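You operate a simulated robot arm through the tools that you are given. There is no shell and no other tool.

Carry out the task below with a simulated robot arm. There is one attempt and no reset: what you move stays moved.

JOB
Crimp the red-taped hose to the size on the job card.
Fine: set the dial, start the motor, feed it to the stop, one stroke, open the dies and lay it in the green tray.

It is judged by the outcome, as a careful person would: the job done as asked, and still so three seconds after it is handed in. It fails if anything else is knocked over, pushed out of place, dropped, spilled or broken.

ROBOT AND FRAMES
A 6-joint arm with a two-finger parallel gripper, fixed in place. Base frame: the origin is at the foot of the arm, x ahead of it, y to its left, z up; the work surface is at about z = 88. Readings come in cm, degrees, newtons and seconds.
With the tool pointing down near the work surface it reaches from about 44 to 86 cm from the base axis. Its first joint turns from -115.0 to 115.0 degrees. Payload 4.2 kg.
The tool frame sits at the grasp point between the pads (the TCP): z along the fingers, y along the line on which they close. The tips reach 2.3 cm beyond it. Largest opening 9.4 cm; finger width 3.8, thickness 1; the body of the gripper, 5.4 by 9.6 cm, starts 3.9 cm behind the TCP.
Orientation is that of the tool frame in the base frame, as a unit quaternion [w, x, y, z]. With the fingers straight down and closing along the base's y, the tool's x points along the base's -x, its y along +y and its z along -z.

CONTROLS
- The arm moves only by the tool jog_arm. Its argument "commands" is a list of rows, each a list of 3 entries, a list of its own where there are three numbers: the shift along the tool's x, y, z in units of 150 mm (1.0 is 150 mm), then the turn, a rotation vector about the tool's x, y, z in units of 90 degrees (1.0 is 90 degrees), then the gripper command, from -1 (shut) to 1 (fully open), values between in proportion. In form: [[[tx, ty, tz], [rx, ry, rz], hand], ...]. A call has 1 to 20 rows; each row is the pose to reach, as a shift and turn from the pose commanded when the call began, along the tool's axes at that moment. A call with a number of a shift or a turn outside -1 to 1 is refused whole. Each row takes 0.2 s and may step no farther than 5 cm and 8.6 degrees from the row before; otherwise, or with a gripper value out of range, the whole call is refused. Where a pose cannot be reached the arm comes as near as it can. A force on the tool above 40 N (or 10 N above the force at the start of the call, whichever is more), or a blocked arm, ends the call early, and 0.2 s more pass. Each finger travels about 10.8 cm/s and halts on what it meets, pressing with about 25 N; the grip force reading is that of the motor and also rises with nothing between the fingers. The clock runs only during rows and for 0.2 s after the last one: add rows that repeat a pose to give the fingers time. The reply holds the time, the measured pose of the TCP, the force on the tool along the base axes, the opening and the grip force, in the units named above and with some noise, with the torque about the TCP (base axes, N m) and any sound that the robot's microphone picked up.
- Cameras (640 x 400 px; columns grow to the right, rows downward): "scene" is fixed at [22.69, -65.09, 168.9]; the picture's right is [0.82, -0.57, 0.00], its down [-0.46, -0.66, -0.60] and it looks along [0.34, 0.49, -0.80] (base axes); focal length 272 px, centre (320, 200). "wrist" rides on the gripper at [8.6, 1.6, -7.4] in the tool frame; the picture's right is [-0.18, 0.98, 0.00], its down [-0.58, -0.11, -0.81] and it looks along [-0.79, -0.15, 0.59] (tool axes); focal length 243 px, centre (320, 200). There is no depth. A picture from a camera that has moved, and an enlarged one, comes with that camera's place and axes in the base frame and with its lens. The place of the scene camera against the robot may be out by one fixed shift of up to 1.2 cm in any direction.
- capture(camera): a new picture of that camera. The clock stands still meanwhile.
- raise_lower(by): slides the trunk up (or, below 0, down) by that many cm; the arm rides with it, the base frame stays. It gives what a move gives, with no picture.
- close_up(camera, box): a new picture of the part [left, top, right, bottom] of that camera's present view, enlarged. The clock stands still meanwhile.
- hand_in(): hands the job in; it is judged then, once.

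Places have to be worked out from the pictures, the camera data and where the tool is seen. Open the gripper and draw the arm clear of the work before you hand the job in, unless the task says otherwise.

The tools are called as a command line: name --argument value ..., lists and objects as JSON in quotes. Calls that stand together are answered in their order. jog_arm: Moves the arm, as the interface text tells. Its arguments: {"type":"object","properties":{"commands":{"type":"array"}},"required":["commands"]} The other tools are called the same way: raise_lower (by) slides the trunk up or down; capture (camera) takes a picture; close_up (camera, box) takes an enlarged picture of a part of a camera's view; hand_in () hands the job in.

At the start:

```text
clock: 0.0
tool_pos: [31.66, -36.84, 146.05]
orientation: [0.0, 0.0, 1.0, 0.0]
contact_force: [-0.2, -1.0, 0.3]
moment: [0.03, -0.01, -0.03]
gripper_width: 9.39
grip_force: 0.2
trunk travel left (down, up): [-84.5, 14.5]
```

scene: 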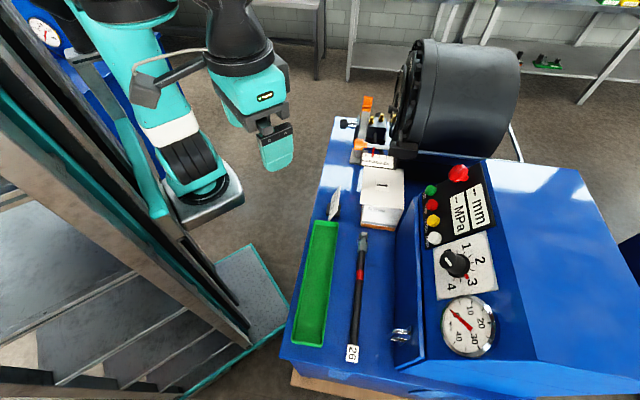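
wrist: 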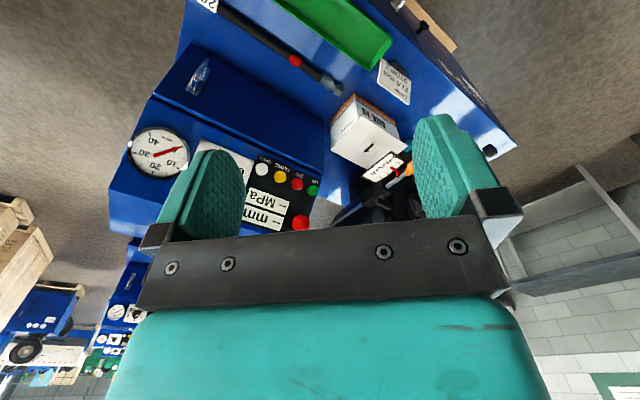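

I see a crimping machine with a panel (buttons, dial, gauge), a green tray, a hose with red tape and a card. I take close-ups to read the cards and labels.

close_up --camera "scene" --box '[320, 80, 440, 230]'

close_up --camera "scene" --box '[400, 150, 520, 270]'

close_up --camera "scene" --box '[280, 210, 420, 370]'

close_up --camera "wrist" --box '[300, 40, 440, 220]'

close_up --camera "wrist" --box '[120, 100, 340, 240]'

close_up --camera "scene" --box '[380, 230, 520, 370]'

```text
2.67 times, centred on (380, 155) of scene
camera zoom: at [22.69, -65.09, 168.9], right [0.82, -0.57, 0.0], down [-0.46, -0.66, -0.6], along [0.34, 0.49, -0.8], focal length 724 px, centre (160, 320)
```

zoom: 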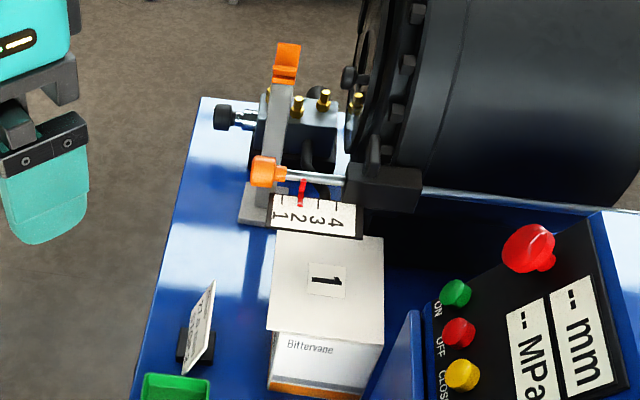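

```text
3.33 times, centred on (460, 210) of scene
camera zoom: at [22.69, -65.09, 168.9], right [0.82, -0.57, 0.0], down [-0.46, -0.66, -0.6], along [0.34, 0.49, -0.8], focal length 905 px, centre (-147, 167)
```

zoom: 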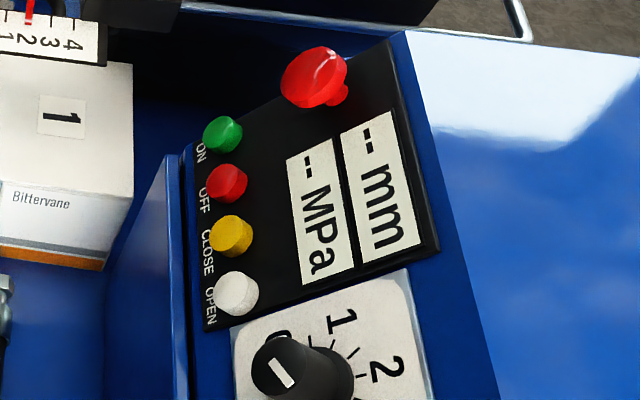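

```text
2.50 times, centred on (350, 290) of scene
camera zoom: at [22.69, -65.09, 168.9], right [0.82, -0.57, 0.0], down [-0.46, -0.66, -0.6], along [0.34, 0.49, -0.8], focal length 679 px, centre (245, -25)
```

zoom: 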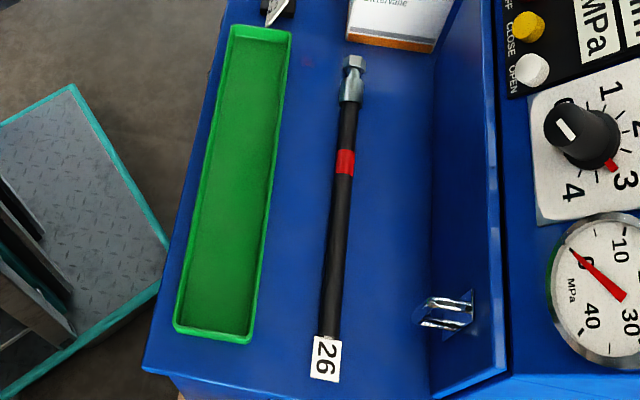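

```text
2.22 times, centred on (370, 130) of wrist
camera zoom: at [23.0, -35.04, 153.58], right [0.18, 0.98, 0.0], down [0.58, -0.11, 0.81], along [0.79, -0.15, -0.59], focal length 539 px, centre (209, 356)
```

zoom: 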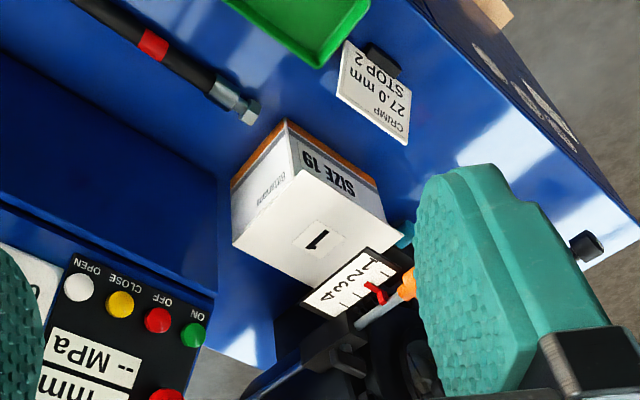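

```text
2.86 times, centred on (230, 170) of wrist
camera zoom: at [23.0, -35.04, 153.58], right [0.18, 0.98, 0.0], down [0.58, -0.11, 0.81], along [0.79, -0.15, -0.59], focal length 693 px, centre (577, 286)
```

zoom: 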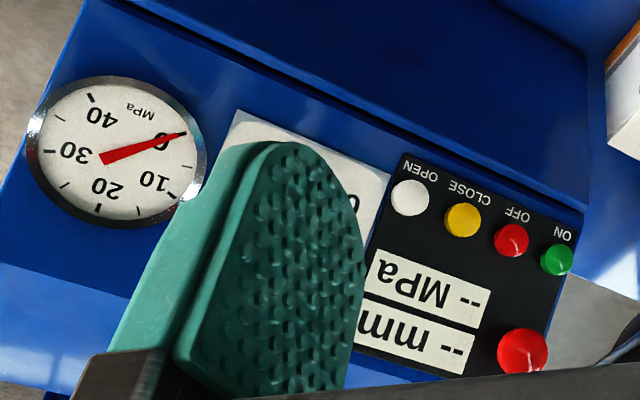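

```text
2.86 times, centred on (450, 300) of scene
camera zoom: at [22.69, -65.09, 168.9], right [0.82, -0.57, 0.0], down [-0.46, -0.66, -0.6], along [0.34, 0.49, -0.8], focal length 776 px, centre (-51, -86)
```

zoom: 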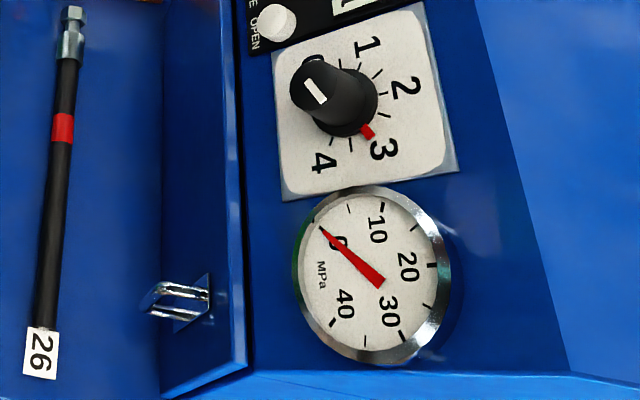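

The card reads "CRIMP 27.0 mm, STOP 2"; the dial is near 3 and the machine appears to be turned about 45° to the base. I turn the tool in place 45° so the wrist camera faces the machine squarely.

jog_arm --commands '[[[0, 0, 0], [0, 0, 0.0833], 1], [[0, 0, 0], [0, 0, 0.1667], 1], [[0, 0, 0], [0, 0, 0.25], 1], [[0, 0, 0], [0, 0, 0.3333], 1], [[0, 0, 0], [0, 0, 0.4167], 1], [[0, 0, 0], [0, 0, 0.5], 1]]'

capture --camera "wrist"

capture --camera "scene"

```text
clock: 1.4
tool_pos: [31.6, -36.72, 146.08]
orientation: [0.0, 0.385, 0.923, 0.0]
contact_force: [0.5, 0.0, 0.7]
moment: [0.01, 0.03, 0.02]
gripper_width: 9.39
grip_force: 0.1
trunk travel left (down, up): [-84.5, 14.5]
```

```text
taken
camera wrist: at [26.74, -29.39, 153.56], right [0.83, 0.56, 0.0], down [0.33, -0.49, 0.81], along [0.45, -0.67, -0.59], focal length 243 px, centre (320, 200)
```

wrist: 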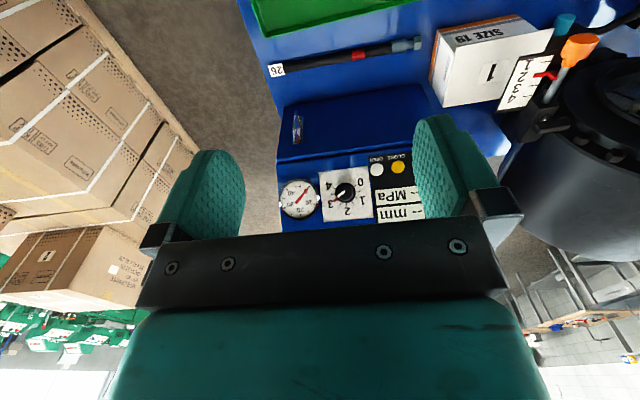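

```text
taken
```

scene: 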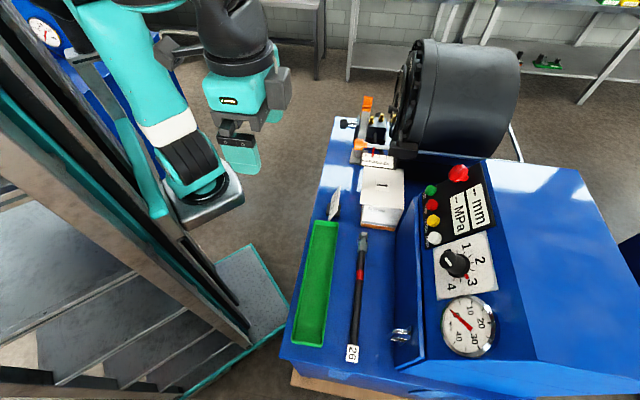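

I zoom in on the head, stop and box in this wrist view.

close_up --camera "wrist" --box '[420, 0, 640, 200]'

close_up --camera "wrist" --box '[240, 20, 440, 230]'

close_up --camera "scene" --box '[330, 80, 420, 170]'

```text
2.00 times, centred on (530, 100) of wrist
camera zoom: at [26.74, -29.39, 153.56], right [0.83, 0.56, 0.0], down [0.33, -0.49, 0.81], along [0.45, -0.67, -0.59], focal length 485 px, centre (-100, 400)
```

zoom: 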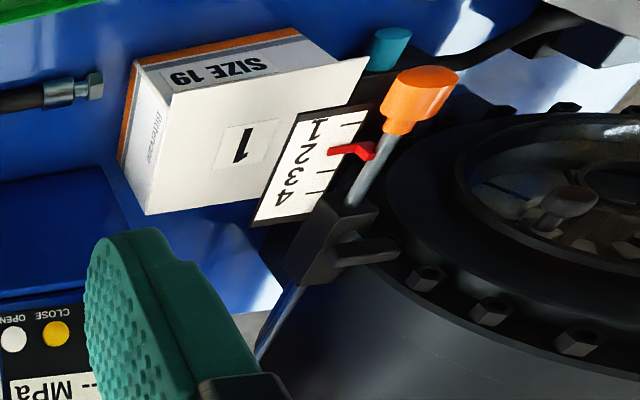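

```text
1.90 times, centred on (340, 125) of wrist
camera zoom: at [26.74, -29.39, 153.56], right [0.83, 0.56, 0.0], down [0.33, -0.49, 0.81], along [0.45, -0.67, -0.59], focal length 462 px, centre (282, 343)
```

zoom: 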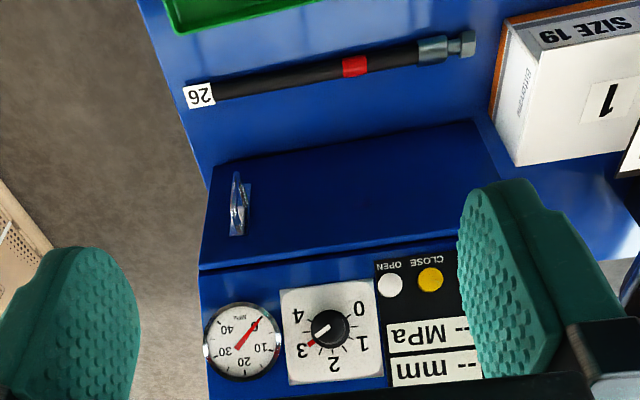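

```text
4.44 times, centred on (375, 125) of scene
camera zoom: at [22.69, -65.09, 168.9], right [0.82, -0.57, 0.0], down [-0.46, -0.66, -0.6], along [0.34, 0.49, -0.8], focal length 1207 px, centre (76, 533)
```

zoom: 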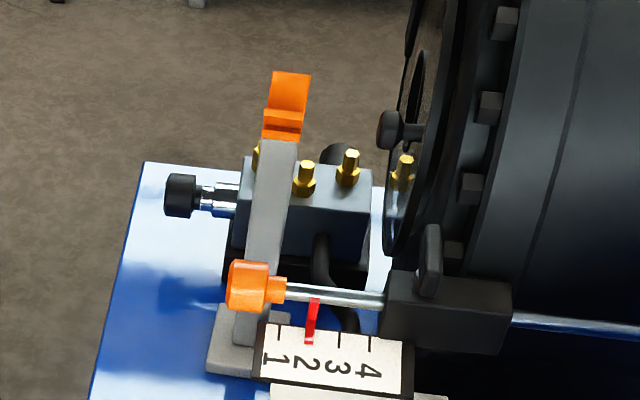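

The stop rod (orange cap) sits near (67, −21, 114). In machine axes (a = along the hose, b = away from the robot), I shift the arm toward the head to view the die face.

jog_arm --commands '[[[0.05, 0.3, 0], [0, 0, 0], 1], [[0.1, 0.6, 0.1], [0, 0, 0], 1], [[0.15, 0.9, 0.2], [0, 0, 0], 1], [[0.2, 1.0, 0.3], [0, 0, 0], 1]]'

jog_arm --commands '[[[0.05, 0.3, 0], [0, 0, 0], 1], [[0.15, 0.6, 0.1], [0, 0, 0], 1], [[0.3, 0.9, 0.2], [0, 0, 0], 1], [[0.4, 1.0, 0.2], [0, 0, 0], 1]]'

capture --camera "wrist"

```text
clock: 2.4
tool_pos: [41.47, -25.2, 141.48]
orientation: [-0.001, 0.383, 0.924, 0.001]
contact_force: [-0.3, 0.0, -0.3]
moment: [-0.01, 0.0, 0.0]
gripper_width: 9.38
grip_force: 0.1
out of reach, approached as far as the arm can: row 3, 4
trunk travel left (down, up): [-84.5, 14.5]
```

```text
refused: row 3 steps farther than a row can; nothing moved
```

```text
taken
camera wrist: at [36.63, -17.89, 149.0], right [0.83, 0.56, 0.0], down [0.34, -0.49, 0.81], along [0.45, -0.66, -0.59], focal length 243 px, centre (320, 200)
```

wrist: 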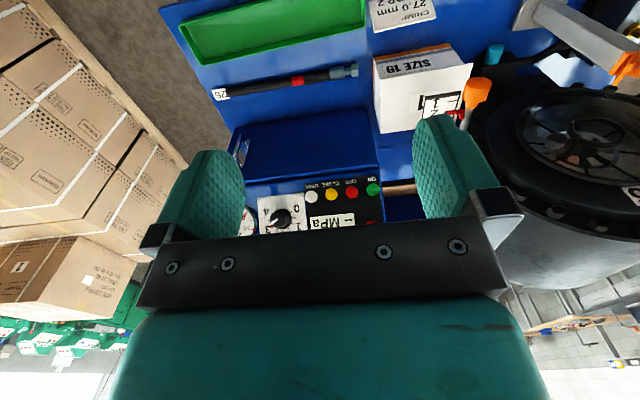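

The drum opening is visible at the right edge; I turn the tool back ~45° to look at it.

jog_arm --commands '[[[0, 0, 0], [0, 0, -0.09], 1], [[-0.05, 0, 0], [0, 0, -0.18], 1], [[-0.1, 0, 0], [0, 0, -0.27], 1], [[-0.1, 0, 0], [0, 0, -0.36], 1], [[-0.1, 0, 0], [0, 0, -0.45], 1], [[-0.1, 0, 0], [0, 0, -0.5], 1]]'

capture --camera "wrist"

```text
clock: 3.8
tool_pos: [42.5, -26.24, 141.6]
orientation: [0.0, -0.001, 1.0, 0.0]
contact_force: [0.0, -0.6, -1.0]
moment: [0.02, 0.02, 0.01]
gripper_width: 9.38
grip_force: 0.0
trunk travel left (down, up): [-84.5, 14.5]
```

```text
taken
camera wrist: at [33.9, -24.58, 149.05], right [0.18, 0.98, 0.0], down [0.58, -0.11, 0.81], along [0.79, -0.15, -0.59], focal length 243 px, centre (320, 200)
```

wrist: 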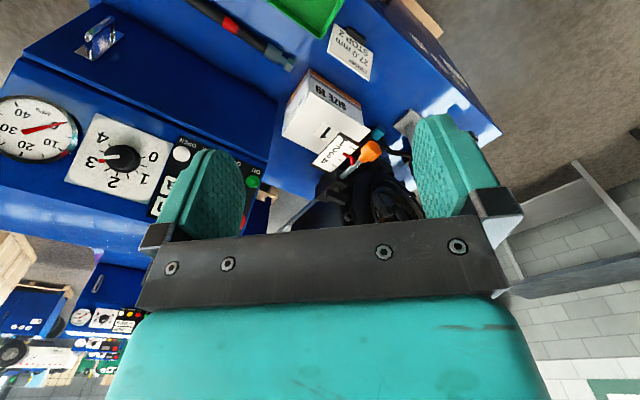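

The die face is ahead of the orange post, around a≈50, b≈65. I move the arm to the robot side of the head, then turn and tilt to look at it.

jog_arm --commands '[[[-0.13, 0.21, 0.1], [0, 0, 0], 1], [[-0.26, 0.42, 0.2], [0, 0, 0], 1], [[-0.4, 0.64, 0.3], [0, 0, 0], 1], [[-0.53, 0.867, 0.4], [0, 0, 0], 1]]'

jog_arm --commands '[[[-0.1, 0.2, 0.1], [0, 0, 0.08], 1], [[-0.2, 0.4, 0.2], [0, 0, 0.17], 1], [[-0.25, 0.6, 0.25], [0, 0, 0.25], 1], [[-0.3, 0.8, 0.3], [0, 0, 0.33], 1], [[-0.3, 0.867, 0.3], [0, 0, 0.42], 1], [[-0.3, 0.867, 0.3], [0, 0, 0.5], 1]]'

capture --camera "wrist"

```text
clock: 4.8
tool_pos: [50.33, -12.91, 135.71]
orientation: [0.001, 0.0, 1.0, 0.001]
contact_force: [0.4, 0.3, 0.6]
moment: [-0.01, 0.0, -0.01]
gripper_width: 9.39
grip_force: 0.0
trunk travel left (down, up): [-84.5, 14.5]
```

```text
clock: 6.2
tool_pos: [54.91, -0.19, 131.16]
orientation: [0.0, 0.383, 0.924, 0.0]
contact_force: [-0.9, -0.4, 0.2]
moment: [-0.01, -0.05, 0.0]
gripper_width: 9.39
grip_force: 0.0
trunk travel left (down, up): [-84.5, 14.5]
```

```text
taken
camera wrist: at [50.04, 7.23, 138.62], right [0.83, 0.56, 0.0], down [0.33, -0.49, 0.81], along [0.45, -0.67, -0.59], focal length 243 px, centre (320, 200)
```

wrist: 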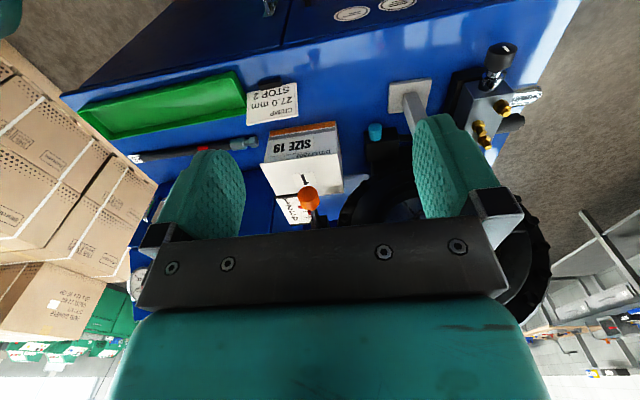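

Now I tilt the fingers forward about 36° and lower a little to look squarely at the die face.

jog_arm --commands '[[[0, 0, 0], [0, -0.08, 0], 1], [[0, 0, 0.1], [0, -0.16, 0], 1], [[0, 0, 0.2], [0, -0.24, 0], 1], [[0, 0, 0.3], [0, -0.32, 0], 1], [[0, 0, 0.4], [0, -0.4, 0], 1]]'

capture --camera "wrist"

```text
clock: 7.4
tool_pos: [54.97, -0.16, 125.03]
orientation: [0.287, 0.364, 0.878, -0.118]
contact_force: [0.0, -1.0, -0.1]
moment: [0.03, 0.03, 0.03]
gripper_width: 9.41
grip_force: 0.0
trunk travel left (down, up): [-84.5, 14.5]
```

```text
taken
camera wrist: at [48.08, 9.07, 126.0], right [0.8, 0.59, 0.11], down [-0.08, -0.07, 0.99], along [0.59, -0.8, -0.01], focal length 243 px, centre (320, 200)
```

wrist: 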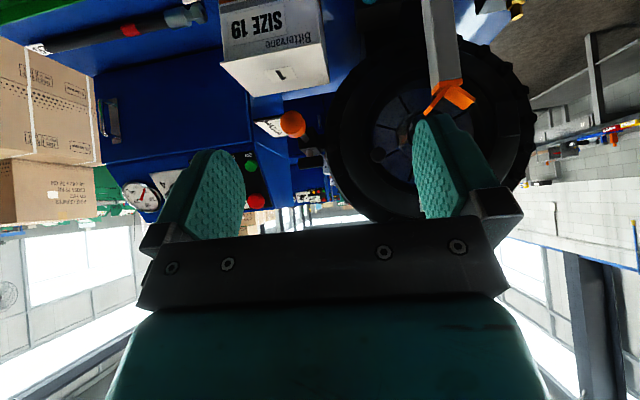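

The orange V on the post and the die bore are in view. I shift +a by 10 cm and up 8 cm for an unobstructed view between the fingers.

jog_arm --commands '[[[-0.1, 0.22, -0.14], [0, 0, 0], 1], [[-0.2, 0.44, -0.28], [0, 0, 0], 1], [[-0.314, 0.667, -0.431], [0, 0, 0], 1], [[-0.314, 0.667, -0.431], [0, 0, 0], 1]]'

capture --camera "wrist"

close_up --camera "wrist" --box '[220, 40, 440, 230]'

close_up --camera "wrist" --box '[220, 0, 440, 130]'

```text
clock: 8.4
tool_pos: [61.92, 6.86, 133.17]
orientation: [0.285, 0.363, 0.879, -0.118]
contact_force: [-0.4, -0.1, -0.5]
moment: [0.0, -0.02, 0.02]
gripper_width: 9.42
grip_force: 0.1
trunk travel left (down, up): [-84.5, 14.5]
```

```text
taken
camera wrist: at [55.08, 16.13, 134.12], right [0.8, 0.59, 0.11], down [-0.08, -0.07, 0.99], along [0.59, -0.8, -0.01], focal length 243 px, centre (320, 200)
```

wrist: 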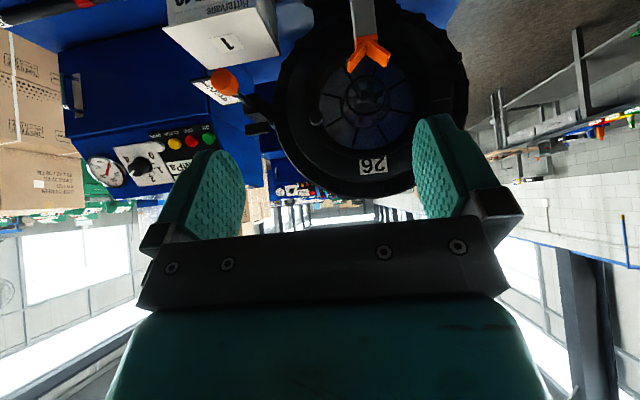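

```text
2.11 times, centred on (330, 135) of wrist
camera zoom: at [55.08, 16.13, 134.12], right [0.8, 0.59, 0.11], down [-0.08, -0.07, 0.99], along [0.59, -0.8, -0.01], focal length 511 px, centre (299, 337)
```

zoom: 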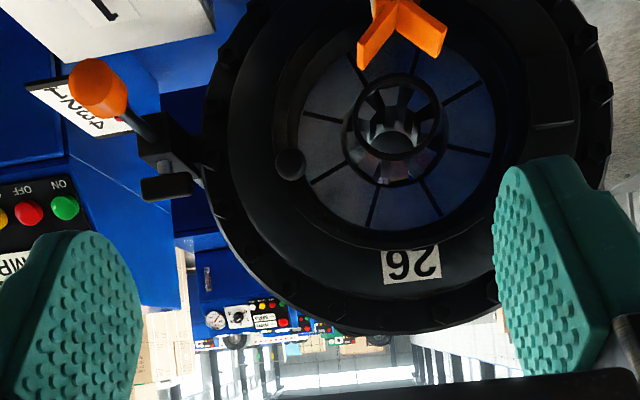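

```text
2.91 times, centred on (330, 65) of wrist
camera zoom: at [55.08, 16.13, 134.12], right [0.8, 0.59, 0.11], down [-0.08, -0.07, 0.99], along [0.59, -0.8, -0.01], focal length 706 px, centre (291, 593)
```

zoom: 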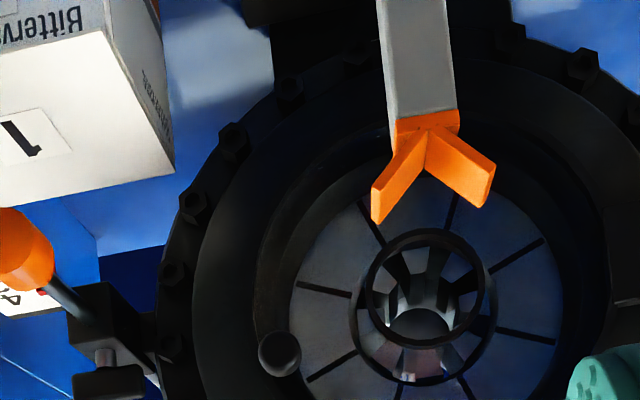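

The drum is marked "26" (die size), so 27.0 mm means dial 1.0; the stop pointer looks to be at 2. I lower the camera for a second sightline to triangulate the bore and V support.

jog_arm --commands '[[[0.118, 0, 0.162], [0, 0, 0], 1], [[0.236, 0, 0.324], [0, 0, 0], 1], [[0.353, 0, 0.485], [0, 0, 0], 1], [[0.353, 0, 0.485], [0, 0, 0], 1]]'

close_up --camera "wrist" --box '[220, 40, 460, 230]'

capture --camera "scene"

```text
clock: 9.4
tool_pos: [62.03, 6.69, 123.97]
orientation: [0.285, 0.364, 0.879, -0.119]
contact_force: [0.5, -0.9, 0.2]
moment: [0.01, 0.03, 0.0]
gripper_width: 9.42
grip_force: 0.1
trunk travel left (down, up): [-84.5, 14.5]
```

```text
2.11 times, centred on (340, 135) of wrist
camera zoom: at [55.12, 15.95, 124.96], right [0.8, 0.59, 0.11], down [-0.08, -0.07, 0.99], along [0.59, -0.8, -0.01], focal length 511 px, centre (278, 337)
```

zoom: 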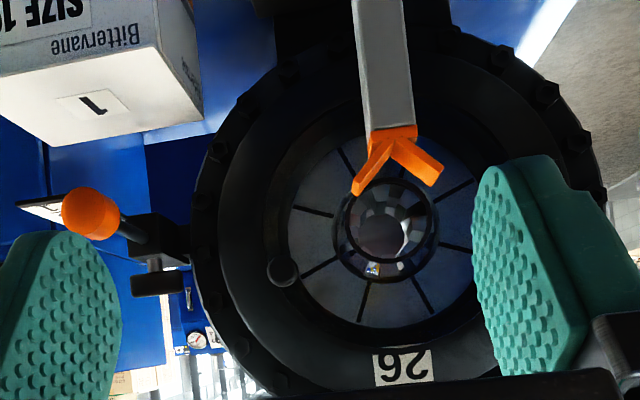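

```text
taken
```

scene: 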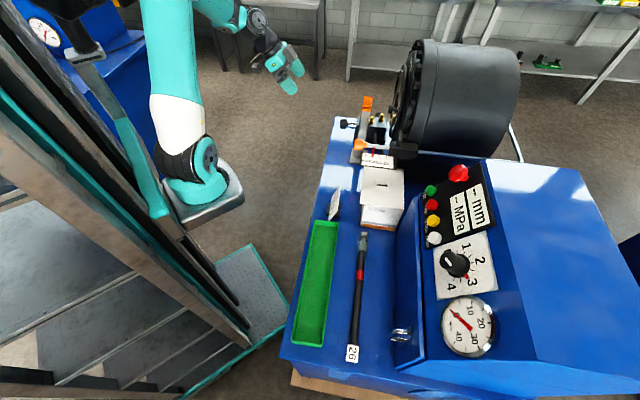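

I take tighter close-ups of the bore, the stop scale, and the box from here.

close_up --camera "wrist" --box '[350, 90, 440, 180]'

close_up --camera "wrist" --box '[200, 100, 320, 190]'

close_up --camera "scene" --box '[340, 130, 420, 180]'

close_up --camera "scene" --box '[425, 235, 505, 305]'

close_up --camera "scene" --box '[340, 225, 385, 295]'

```text
4.44 times, centred on (395, 135) of wrist
camera zoom: at [55.12, 15.95, 124.96], right [0.8, 0.59, 0.11], down [-0.08, -0.07, 0.99], along [0.59, -0.8, -0.01], focal length 1078 px, centre (-13, 489)
```

zoom: 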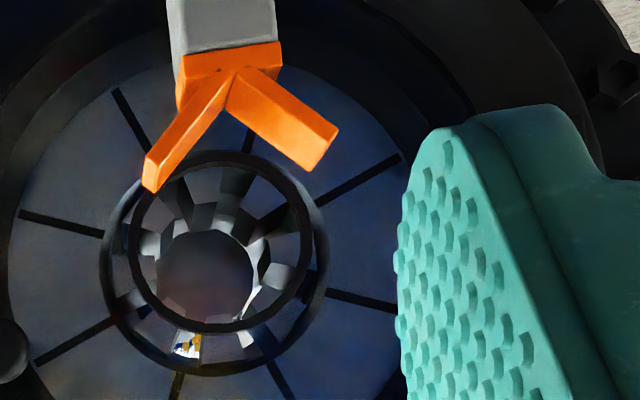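

```text
4.44 times, centred on (260, 145) of wrist
camera zoom: at [55.12, 15.95, 124.96], right [0.8, 0.59, 0.11], down [-0.08, -0.07, 0.99], along [0.59, -0.8, -0.01], focal length 1078 px, centre (587, 444)
```

zoom: 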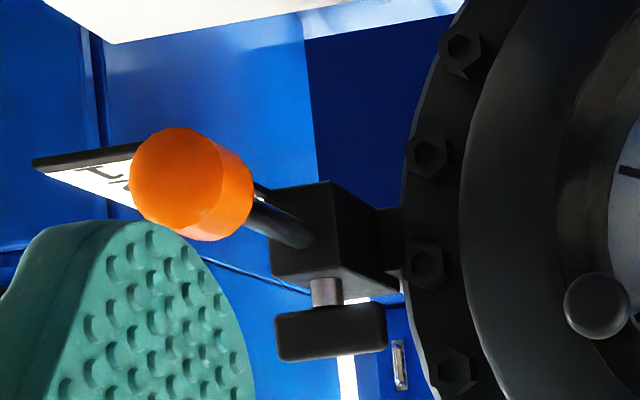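

```text
8.00 times, centred on (380, 155) of scene
camera zoom: at [22.69, -65.09, 168.9], right [0.82, -0.57, 0.0], down [-0.46, -0.66, -0.6], along [0.34, 0.49, -0.8], focal length 2172 px, centre (-160, 560)
```

zoom: 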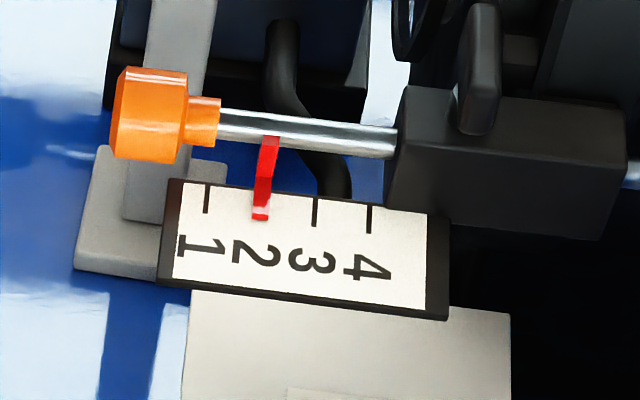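

```text
5.71 times, centred on (465, 270) of scene
camera zoom: at [22.69, -65.09, 168.9], right [0.82, -0.57, 0.0], down [-0.46, -0.66, -0.6], along [0.34, 0.49, -0.8], focal length 1551 px, centre (-509, -200)
```

zoom: 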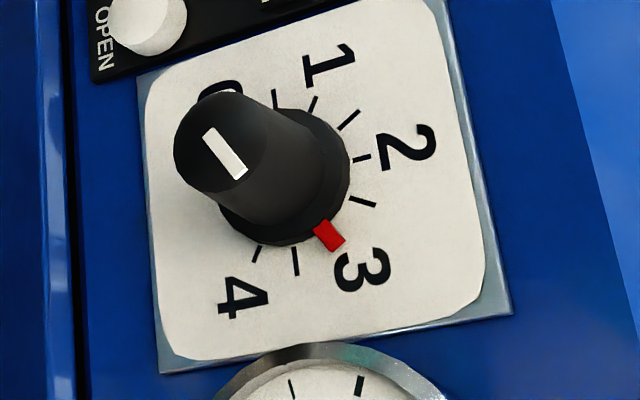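

```text
5.71 times, centred on (362, 260) of scene
camera zoom: at [22.69, -65.09, 168.9], right [0.82, -0.57, 0.0], down [-0.46, -0.66, -0.6], along [0.34, 0.49, -0.8], focal length 1551 px, centre (77, -143)
```

zoom: 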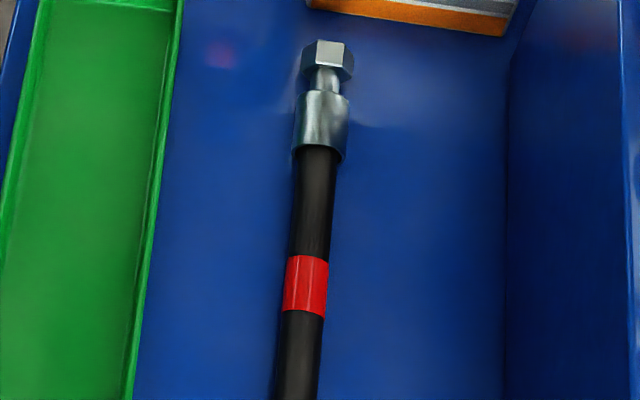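

The stop pointer is exactly on 2 and the dial pointer is on 3. Bore axis estimated at a≈54.2, z≈115.2, die face b≈73; V support at b≈61.7. I now bring the arm back upright and along to face the panel.

jog_arm --commands '[[[-0.133, -0.2, 0], [0, 0.08, 0], 1], [[-0.266, -0.4, 0], [0, 0.16, 0], 1], [[-0.4, -0.6, 0], [0, 0.24, 0], 1], [[-0.533, -0.8, 0], [0, 0.32, 0], 1], [[-0.666, -1.0, 0], [0, 0.4, 0], 1]]'

jog_arm --commands '[[[-0.05, -0.25, 0], [0, 0, 0], 1], [[-0.1, -0.5, 0], [0, 0, 0], 1], [[-0.15, -0.75, 0], [0, 0, 0], 1], [[-0.2, -1.0, 0], [0, 0, 0], 1]]'

jog_arm --commands '[[[-0.2, -0.25, 0], [0, 0, 0], 1], [[-0.4, -0.5, 0], [0, 0, 0], 1], [[-0.6, -0.75, 0], [0, 0, 0], 1], [[-0.8, -1.0, 0], [0, 0, 0], 1]]'

capture --camera "wrist"

```text
clock: 10.6
tool_pos: [57.16, -9.45, 130.0]
orientation: [0.0, 0.381, 0.924, 0.001]
contact_force: [0.3, 0.3, -0.8]
moment: [-0.02, 0.03, -0.02]
gripper_width: 9.4
grip_force: 0.1
trunk travel left (down, up): [-84.5, 14.5]
```

```text
clock: 11.6
tool_pos: [48.67, -22.12, 129.98]
orientation: [-0.001, 0.382, 0.924, 0.0]
contact_force: [0.3, 0.1, 0.2]
moment: [-0.05, 0.04, -0.01]
gripper_width: 9.41
grip_force: 0.1
trunk travel left (down, up): [-84.5, 14.5]
```

```text
clock: 12.6
tool_pos: [46.64, -41.12, 129.94]
orientation: [0.0, 0.382, 0.924, -0.001]
contact_force: [0.2, 1.0, 0.2]
moment: [-0.01, 0.01, 0.04]
gripper_width: 9.4
grip_force: 0.0
trunk travel left (down, up): [-84.5, 14.5]
```

```text
taken
camera wrist: at [41.65, -33.78, 137.31], right [0.82, 0.57, 0.0], down [0.33, -0.49, 0.81], along [0.46, -0.66, -0.59], focal length 243 px, centre (320, 200)
```

wrist: 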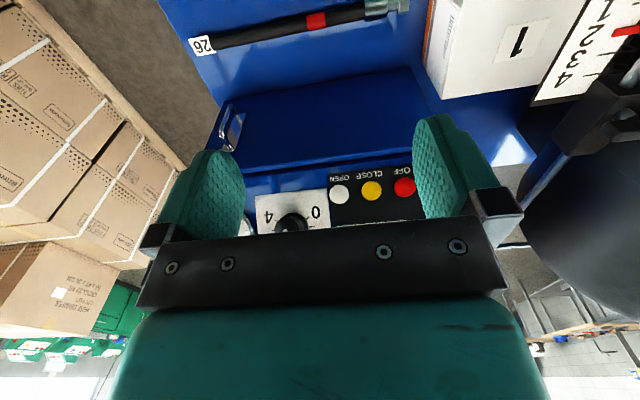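

I raise about 12 cm and move forward a bit so the whole dial fits in the gap between the fingers.

jog_arm --commands '[[[-0.1, -0.09, -0.27], [0, 0, 0], 1], [[-0.2, -0.18, -0.54], [0, 0, 0], 1], [[-0.3, -0.28, -0.8], [0, 0, 0], 1], [[-0.3, -0.28, -0.8], [0, 0, 0], 1]]'

capture --camera "wrist"

close_up --camera "wrist" --box '[240, 60, 420, 220]'

```text
clock: 13.6
tool_pos: [46.76, -47.37, 142.05]
orientation: [0.0, 0.383, 0.924, -0.001]
contact_force: [0.6, 0.7, 0.7]
moment: [0.04, 0.01, 0.0]
gripper_width: 9.41
grip_force: 0.1
trunk travel left (down, up): [-84.5, 14.5]
```

```text
taken
camera wrist: at [41.85, -40.14, 149.52], right [0.82, 0.57, 0.0], down [0.33, -0.49, 0.81], along [0.46, -0.66, -0.59], focal length 243 px, centre (320, 200)
```

wrist: 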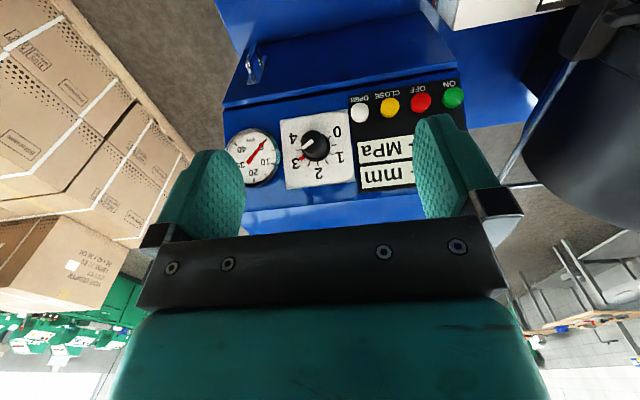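

```text
2.50 times, centred on (330, 140) of wrist
camera zoom: at [41.85, -40.14, 149.52], right [0.82, 0.57, 0.0], down [0.33, -0.49, 0.81], along [0.46, -0.66, -0.59], focal length 606 px, centre (295, 350)
```

zoom: 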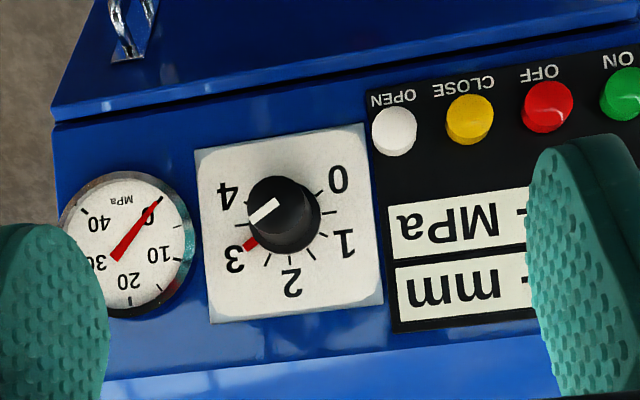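

From this near-normal view: dial base ≈ (a −4.6, b 84.7, z 118.6), knob ~3.7 cm tall, panel tilted ≈57°, ~60° per dial unit. I tilt the tool to be normal to the panel and approach to a standoff.

jog_arm --commands '[[[-0.03, -0.03, 0.1], [0, -0.08, 0], 0.5], [[-0.08, -0.07, 0.2], [0, -0.16, 0], 0.5], [[-0.14, -0.1, 0.3], [0, -0.24, 0], 0.5], [[-0.2, -0.14, 0.4], [0, -0.32, 0], 0.5], [[-0.28, -0.18, 0.52], [0, -0.4, 0], 0.5], [[-0.36, -0.22, 0.64], [0, -0.48, 0], 0.5], [[-0.44, -0.25, 0.76], [0, -0.56, 0], 0.5], [[-0.533, -0.28, 0.867], [0, -0.633, 0], 0.5], [[-0.533, -0.28, 0.867], [0, -0.633, 0], 0.5]]'

capture --camera "wrist"

capture --camera "scene"

```text
clock: 15.6
tool_pos: [49.66, -56.04, 129.12]
orientation: [0.441, 0.336, 0.812, -0.182]
contact_force: [-0.1, 0.1, 0.2]
moment: [0.01, -0.01, -0.02]
gripper_width: 7.06
grip_force: 0.1
trunk travel left (down, up): [-84.5, 14.5]
```

```text
taken
camera wrist: at [43.07, -47.01, 125.86], right [0.77, 0.62, 0.15], down [-0.33, 0.18, 0.93], along [0.55, -0.76, 0.34], focal length 243 px, centre (320, 200)
```

wrist: 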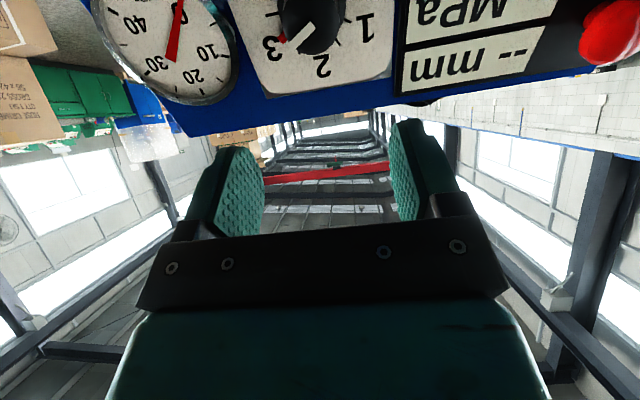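

```text
taken
```

scene: 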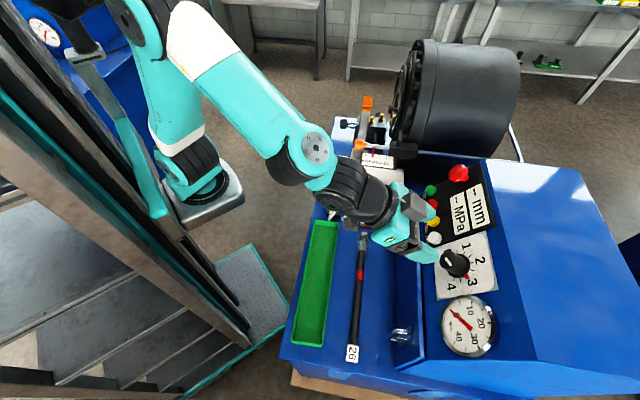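

The view matches my panel geometry within ~0.4 cm. I move in over the knob (tips ~1 cm above its top) while twisting +60°, ready for a counter-clockwise 120° turn.

jog_arm --commands '[[[0.04, 0, 0.06], [0, 0, 0.083], 0.5], [[0.08, 0, 0.12], [0, 0, 0.167], 0.5], [[0.12, 0, 0.18], [0, 0, 0.25], 0.5], [[0.16, 0, 0.24], [0, 0, 0.333], 0.5], [[0.2, 0, 0.3], [0, 0, 0.417], 0.5], [[0.226, -0.007, 0.36], [0, 0, 0.5], 0.5], [[0.226, -0.007, 0.42], [0, 0, 0.583], 0.5], [[0.226, -0.007, 0.472], [0, 0, 0.667], 0.5], [[0.226, -0.007, 0.472], [0, 0, 0.667], 0.5]]'

capture --camera "wrist"

close_up --camera "scene" --box '[370, 170, 530, 320]'

```text
clock: 17.6
tool_pos: [52.26, -59.09, 122.21]
orientation: [0.473, 0.698, 0.535, 0.063]
contact_force: [0.7, 0.0, -0.7]
moment: [-0.02, -0.01, 0.0]
gripper_width: 7.05
grip_force: 0.2
trunk travel left (down, up): [-84.5, 14.5]
```

```text
taken
camera wrist: at [52.65, -47.63, 123.87], right [0.6, -0.13, 0.79], down [-0.8, 0.01, 0.6], along [-0.08, -0.99, -0.1], focal length 243 px, centre (320, 200)
```

wrist: 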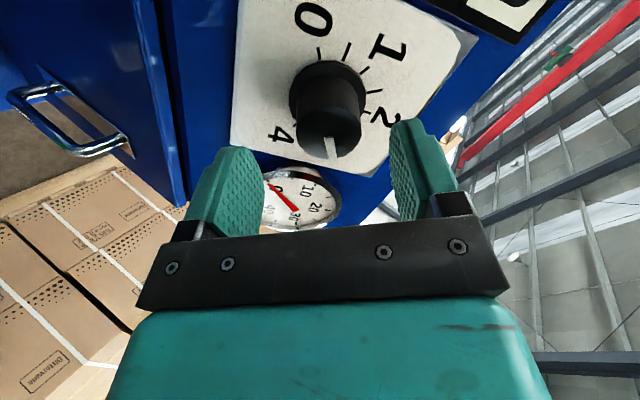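

```text
2.67 times, centred on (450, 245) of scene
camera zoom: at [22.69, -65.09, 168.9], right [0.82, -0.57, 0.0], down [-0.46, -0.66, -0.6], along [0.34, 0.49, -0.8], focal length 724 px, centre (-27, 80)
```

zoom: 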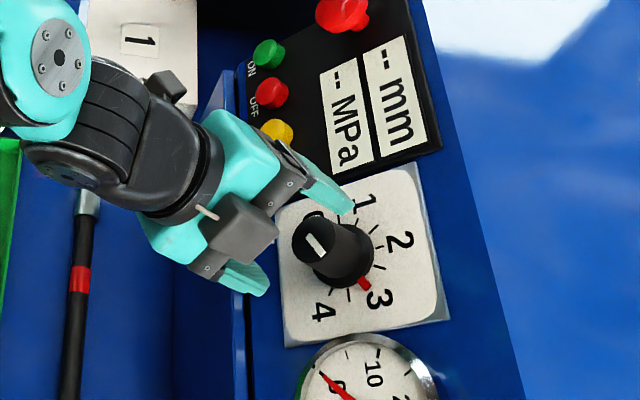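

The knob is nearly centred between the fingers. I take a close-up to refine the lateral offset.

close_up --camera "wrist" --box '[230, 30, 430, 180]'

```text
2.67 times, centred on (330, 105) of wrist
camera zoom: at [52.65, -47.63, 123.87], right [0.6, -0.13, 0.79], down [-0.8, 0.01, 0.6], along [-0.08, -0.99, -0.1], focal length 647 px, centre (293, 453)
```

zoom: 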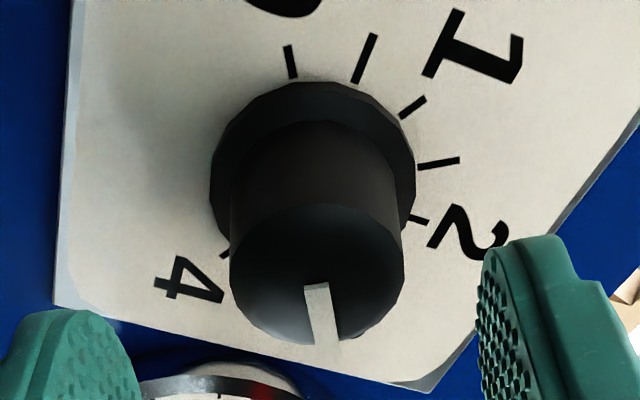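

Knob offset is about +0.45 cm along tool y. I shift by that, advance 3.5 cm, and check before closing.

jog_arm --commands '[[[0, 0.029, 0.06], [0, 0, 0], 0.5], [[0, 0.029, 0.12], [0, 0, 0], 0.5], [[0, 0.029, 0.18], [0, 0, 0], 0.5], [[0, 0.029, 0.233], [0, 0, 0], 0.5], [[0, 0.029, 0.233], [0, 0, 0], 0.5]]'

close_up --camera "wrist" --box '[180, 30, 460, 230]'

close_up --camera "scene" --box '[400, 210, 510, 310]'

```text
clock: 18.8
tool_pos: [54.61, -61.07, 120.71]
orientation: [0.472, 0.697, 0.535, 0.063]
contact_force: [-0.1, 0.1, 1.1]
moment: [0.0, -0.01, 0.02]
gripper_width: 7.05
grip_force: 0.0
trunk travel left (down, up): [-84.5, 14.5]
```

```text
2.00 times, centred on (320, 130) of wrist
camera zoom: at [55.08, -49.61, 122.31], right [0.6, -0.13, 0.79], down [-0.8, 0.01, 0.6], along [-0.08, -0.99, -0.1], focal length 485 px, centre (320, 340)
```

zoom: 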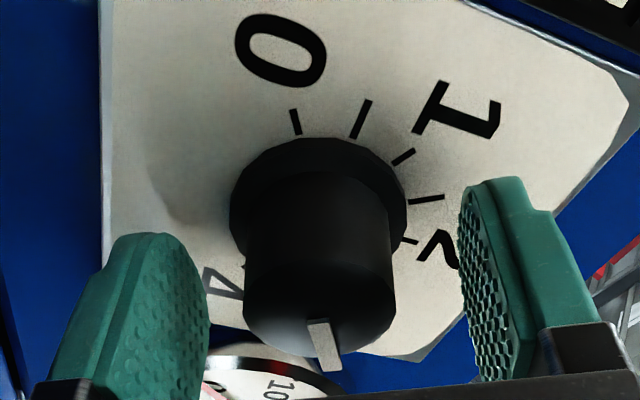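

```text
4.00 times, centred on (455, 260) of scene
camera zoom: at [22.69, -65.09, 168.9], right [0.82, -0.57, 0.0], down [-0.46, -0.66, -0.6], along [0.34, 0.49, -0.8], focal length 1086 px, centre (-220, -40)
```

zoom: 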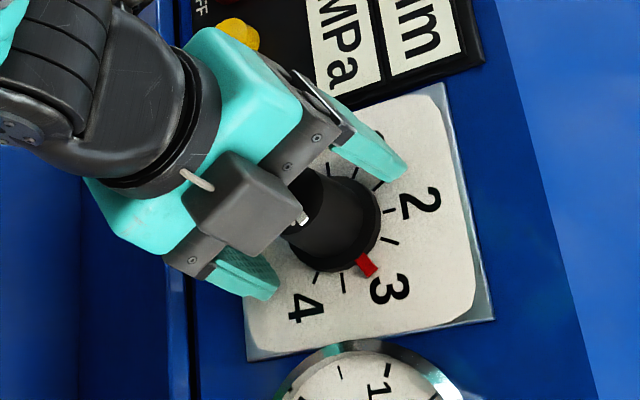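

The knob is centred between the pads near the TCP. I close on it and check the grip.

jog_arm --commands '[[[0, 0, 0], [0, 0, 0], -0.2], [[0, 0, 0], [0, 0, 0], -0.5], [[0, 0, 0], [0, 0, 0], -0.5], [[0, 0, 0], [0, 0, 0], -0.5]]'

close_up --camera "wrist" --box '[180, 30, 460, 230]'

```text
clock: 19.8
tool_pos: [54.69, -61.2, 120.69]
orientation: [0.472, 0.698, 0.535, 0.063]
contact_force: [-0.6, -0.7, -1.7]
moment: [-0.02, 0.05, -0.06]
gripper_width: 3.75
grip_force: 44.8
trunk travel left (down, up): [-84.5, 14.5]
```

```text
2.00 times, centred on (320, 130) of wrist
camera zoom: at [55.07, -49.6, 122.29], right [0.6, -0.13, 0.79], down [-0.8, 0.01, 0.6], along [-0.08, -0.99, -0.1], focal length 485 px, centre (320, 340)
```

zoom: 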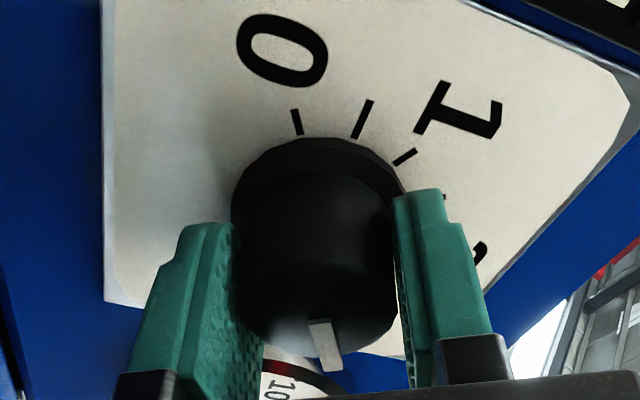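

Gripped at 3.75 cm. I turn −81° first (about 3 → 1.65) and watch torque and pointer.

jog_arm --commands '[[[0, 0, 0], [0, 0, -0.09], -0.6], [[0, 0, 0], [0, 0, -0.18], -0.6], [[0, 0, 0], [0, 0, -0.27], -0.6], [[0, 0, 0], [0, 0, -0.36], -0.6], [[0, 0, 0], [0, 0, -0.45], -0.6], [[0, 0, 0], [0, 0, -0.54], -0.6], [[0, 0, 0], [0, 0, -0.63], -0.6], [[0, 0, 0], [0, 0, -0.72], -0.6], [[0, 0, 0], [0, 0, -0.81], -0.6], [[0, 0, 0], [0, 0, -0.9], -0.6]]'

close_up --camera "wrist" --box '[180, 0, 460, 230]'

close_up --camera "scene" --box '[400, 210, 510, 310]'

```text
clock: 22.0
tool_pos: [54.65, -61.14, 120.69]
orientation: [0.4, 0.181, 0.86, -0.259]
contact_force: [5.3, 0.4, -2.6]
moment: [0.11, -0.2, 0.32]
gripper_width: 3.74
grip_force: 44.9
trunk travel left (down, up): [-84.5, 14.5]
```

```text
1.74 times, centred on (320, 115) of wrist
camera zoom: at [45.89, -54.37, 117.49], right [0.62, 0.77, -0.15], down [-0.18, 0.33, 0.93], along [0.76, -0.55, 0.34], focal length 422 px, centre (320, 348)
```

zoom: 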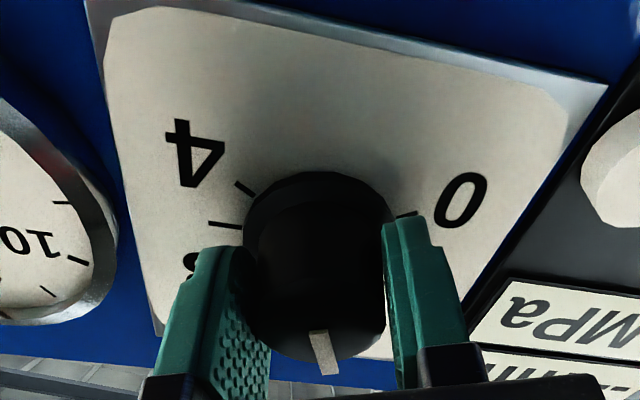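

```text
4.00 times, centred on (455, 260) of scene
camera zoom: at [22.69, -65.09, 168.9], right [0.82, -0.57, 0.0], down [-0.46, -0.66, -0.6], along [0.34, 0.49, -0.8], focal length 1086 px, centre (-220, -40)
```

zoom: 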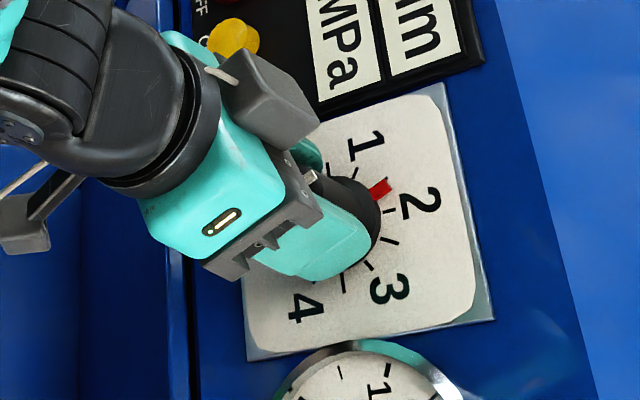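

No slip, and the pointer tracked to ≈1.65. I turn another −39°.

jog_arm --commands '[[[0, 0, 0], [0, 0, -0.09], -0.6], [[0, 0, 0], [0, 0, -0.18], -0.6], [[0, 0, 0], [0, 0, -0.27], -0.6], [[0, 0, 0], [0, 0, -0.36], -0.6], [[0, 0, 0], [0, 0, -0.433], -0.6], [[0, 0, 0], [0, 0, -0.433], -0.6]]'

close_up --camera "scene" --box '[425, 230, 505, 290]'

capture --camera "scene"

```text
clock: 23.4
tool_pos: [54.79, -61.09, 120.63]
orientation: [0.289, -0.116, 0.872, -0.378]
contact_force: [3.0, 8.8, -0.4]
moment: [0.3, -0.02, 0.34]
gripper_width: 3.73
grip_force: 44.5
trunk travel left (down, up): [-84.5, 14.5]
```

```text
6.67 times, centred on (465, 260) of scene
camera zoom: at [22.69, -65.09, 168.9], right [0.82, -0.57, 0.0], down [-0.46, -0.66, -0.6], along [0.34, 0.49, -0.8], focal length 1810 px, centre (-647, -200)
```

zoom: 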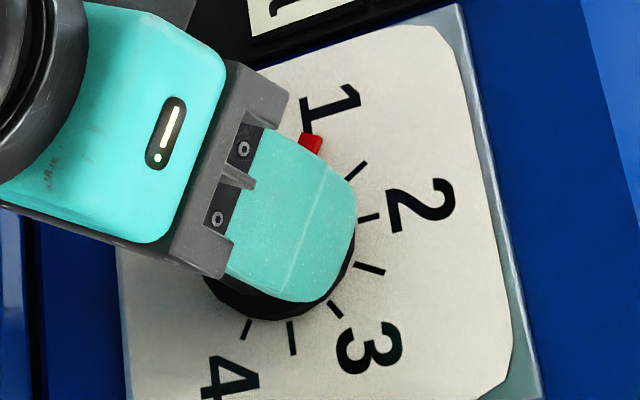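

```text
taken
```

scene: 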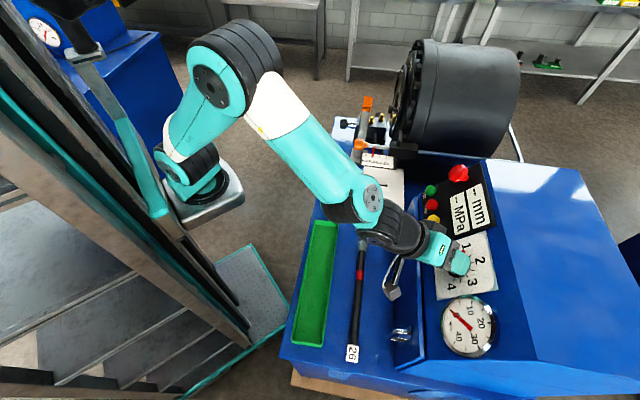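

The pointer appears to be on the "1" tick (allowing for its height above the plate). I release and back off to inspect.

jog_arm --commands '[[[0, 0, 0], [0, 0, 0], 0.2], [[0, 0, 0], [0, 0, 0], 0.5], [[0, 0, 0], [0, 0, 0], 0.5], [[0, 0, -0.12], [0, 0, 0], 0.5], [[0, 0, -0.24], [0, 0, 0], 0.5], [[0, 0, -0.4], [0, 0, 0], 0.5], [[0, 0, -0.4], [0, 0, 0.09], 0.5], [[0, 0, -0.4], [0, 0, 0.18], 0.5], [[0, 0, -0.4], [0, 0, 0.27], 0.5], [[0, 0, -0.4], [0, 0, 0.36], 0.5], [[0, 0, -0.4], [0, 0, 0.45], 0.5], [[0, 0, -0.4], [0, 0, 0.54], 0.5], [[0, 0, -0.4], [0, 0, 0.62], 0.5], [[0, 0, -0.4], [0, 0, 0.667], 0.5], [[0, 0, -0.4], [0, 0, 0.667], 0.5]]'

close_up --camera "scene" --box '[425, 235, 505, 305]'

capture --camera "wrist"

```text
clock: 26.6
tool_pos: [51.09, -57.47, 123.82]
orientation: [0.441, 0.337, 0.812, -0.181]
contact_force: [-0.8, 0.8, -0.2]
moment: [-0.01, 0.02, -0.01]
gripper_width: 7.05
grip_force: 0.0
trunk travel left (down, up): [-84.5, 14.5]
```

```text
5.71 times, centred on (465, 270) of scene
camera zoom: at [22.69, -65.09, 168.9], right [0.82, -0.57, 0.0], down [-0.46, -0.66, -0.6], along [0.34, 0.49, -0.8], focal length 1551 px, centre (-509, -200)
```

zoom: 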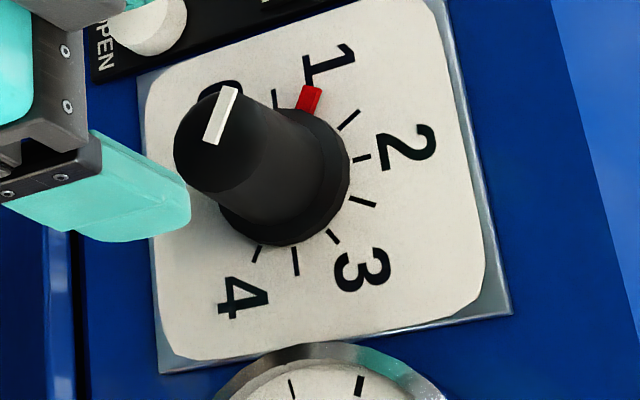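

```text
taken
camera wrist: at [44.63, -48.5, 120.76], right [0.77, 0.62, 0.16], down [-0.33, 0.18, 0.93], along [0.55, -0.76, 0.34], focal length 243 px, centre (320, 200)
```

wrist: 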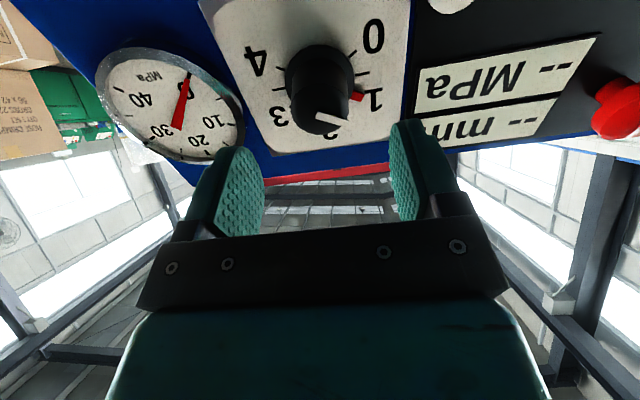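

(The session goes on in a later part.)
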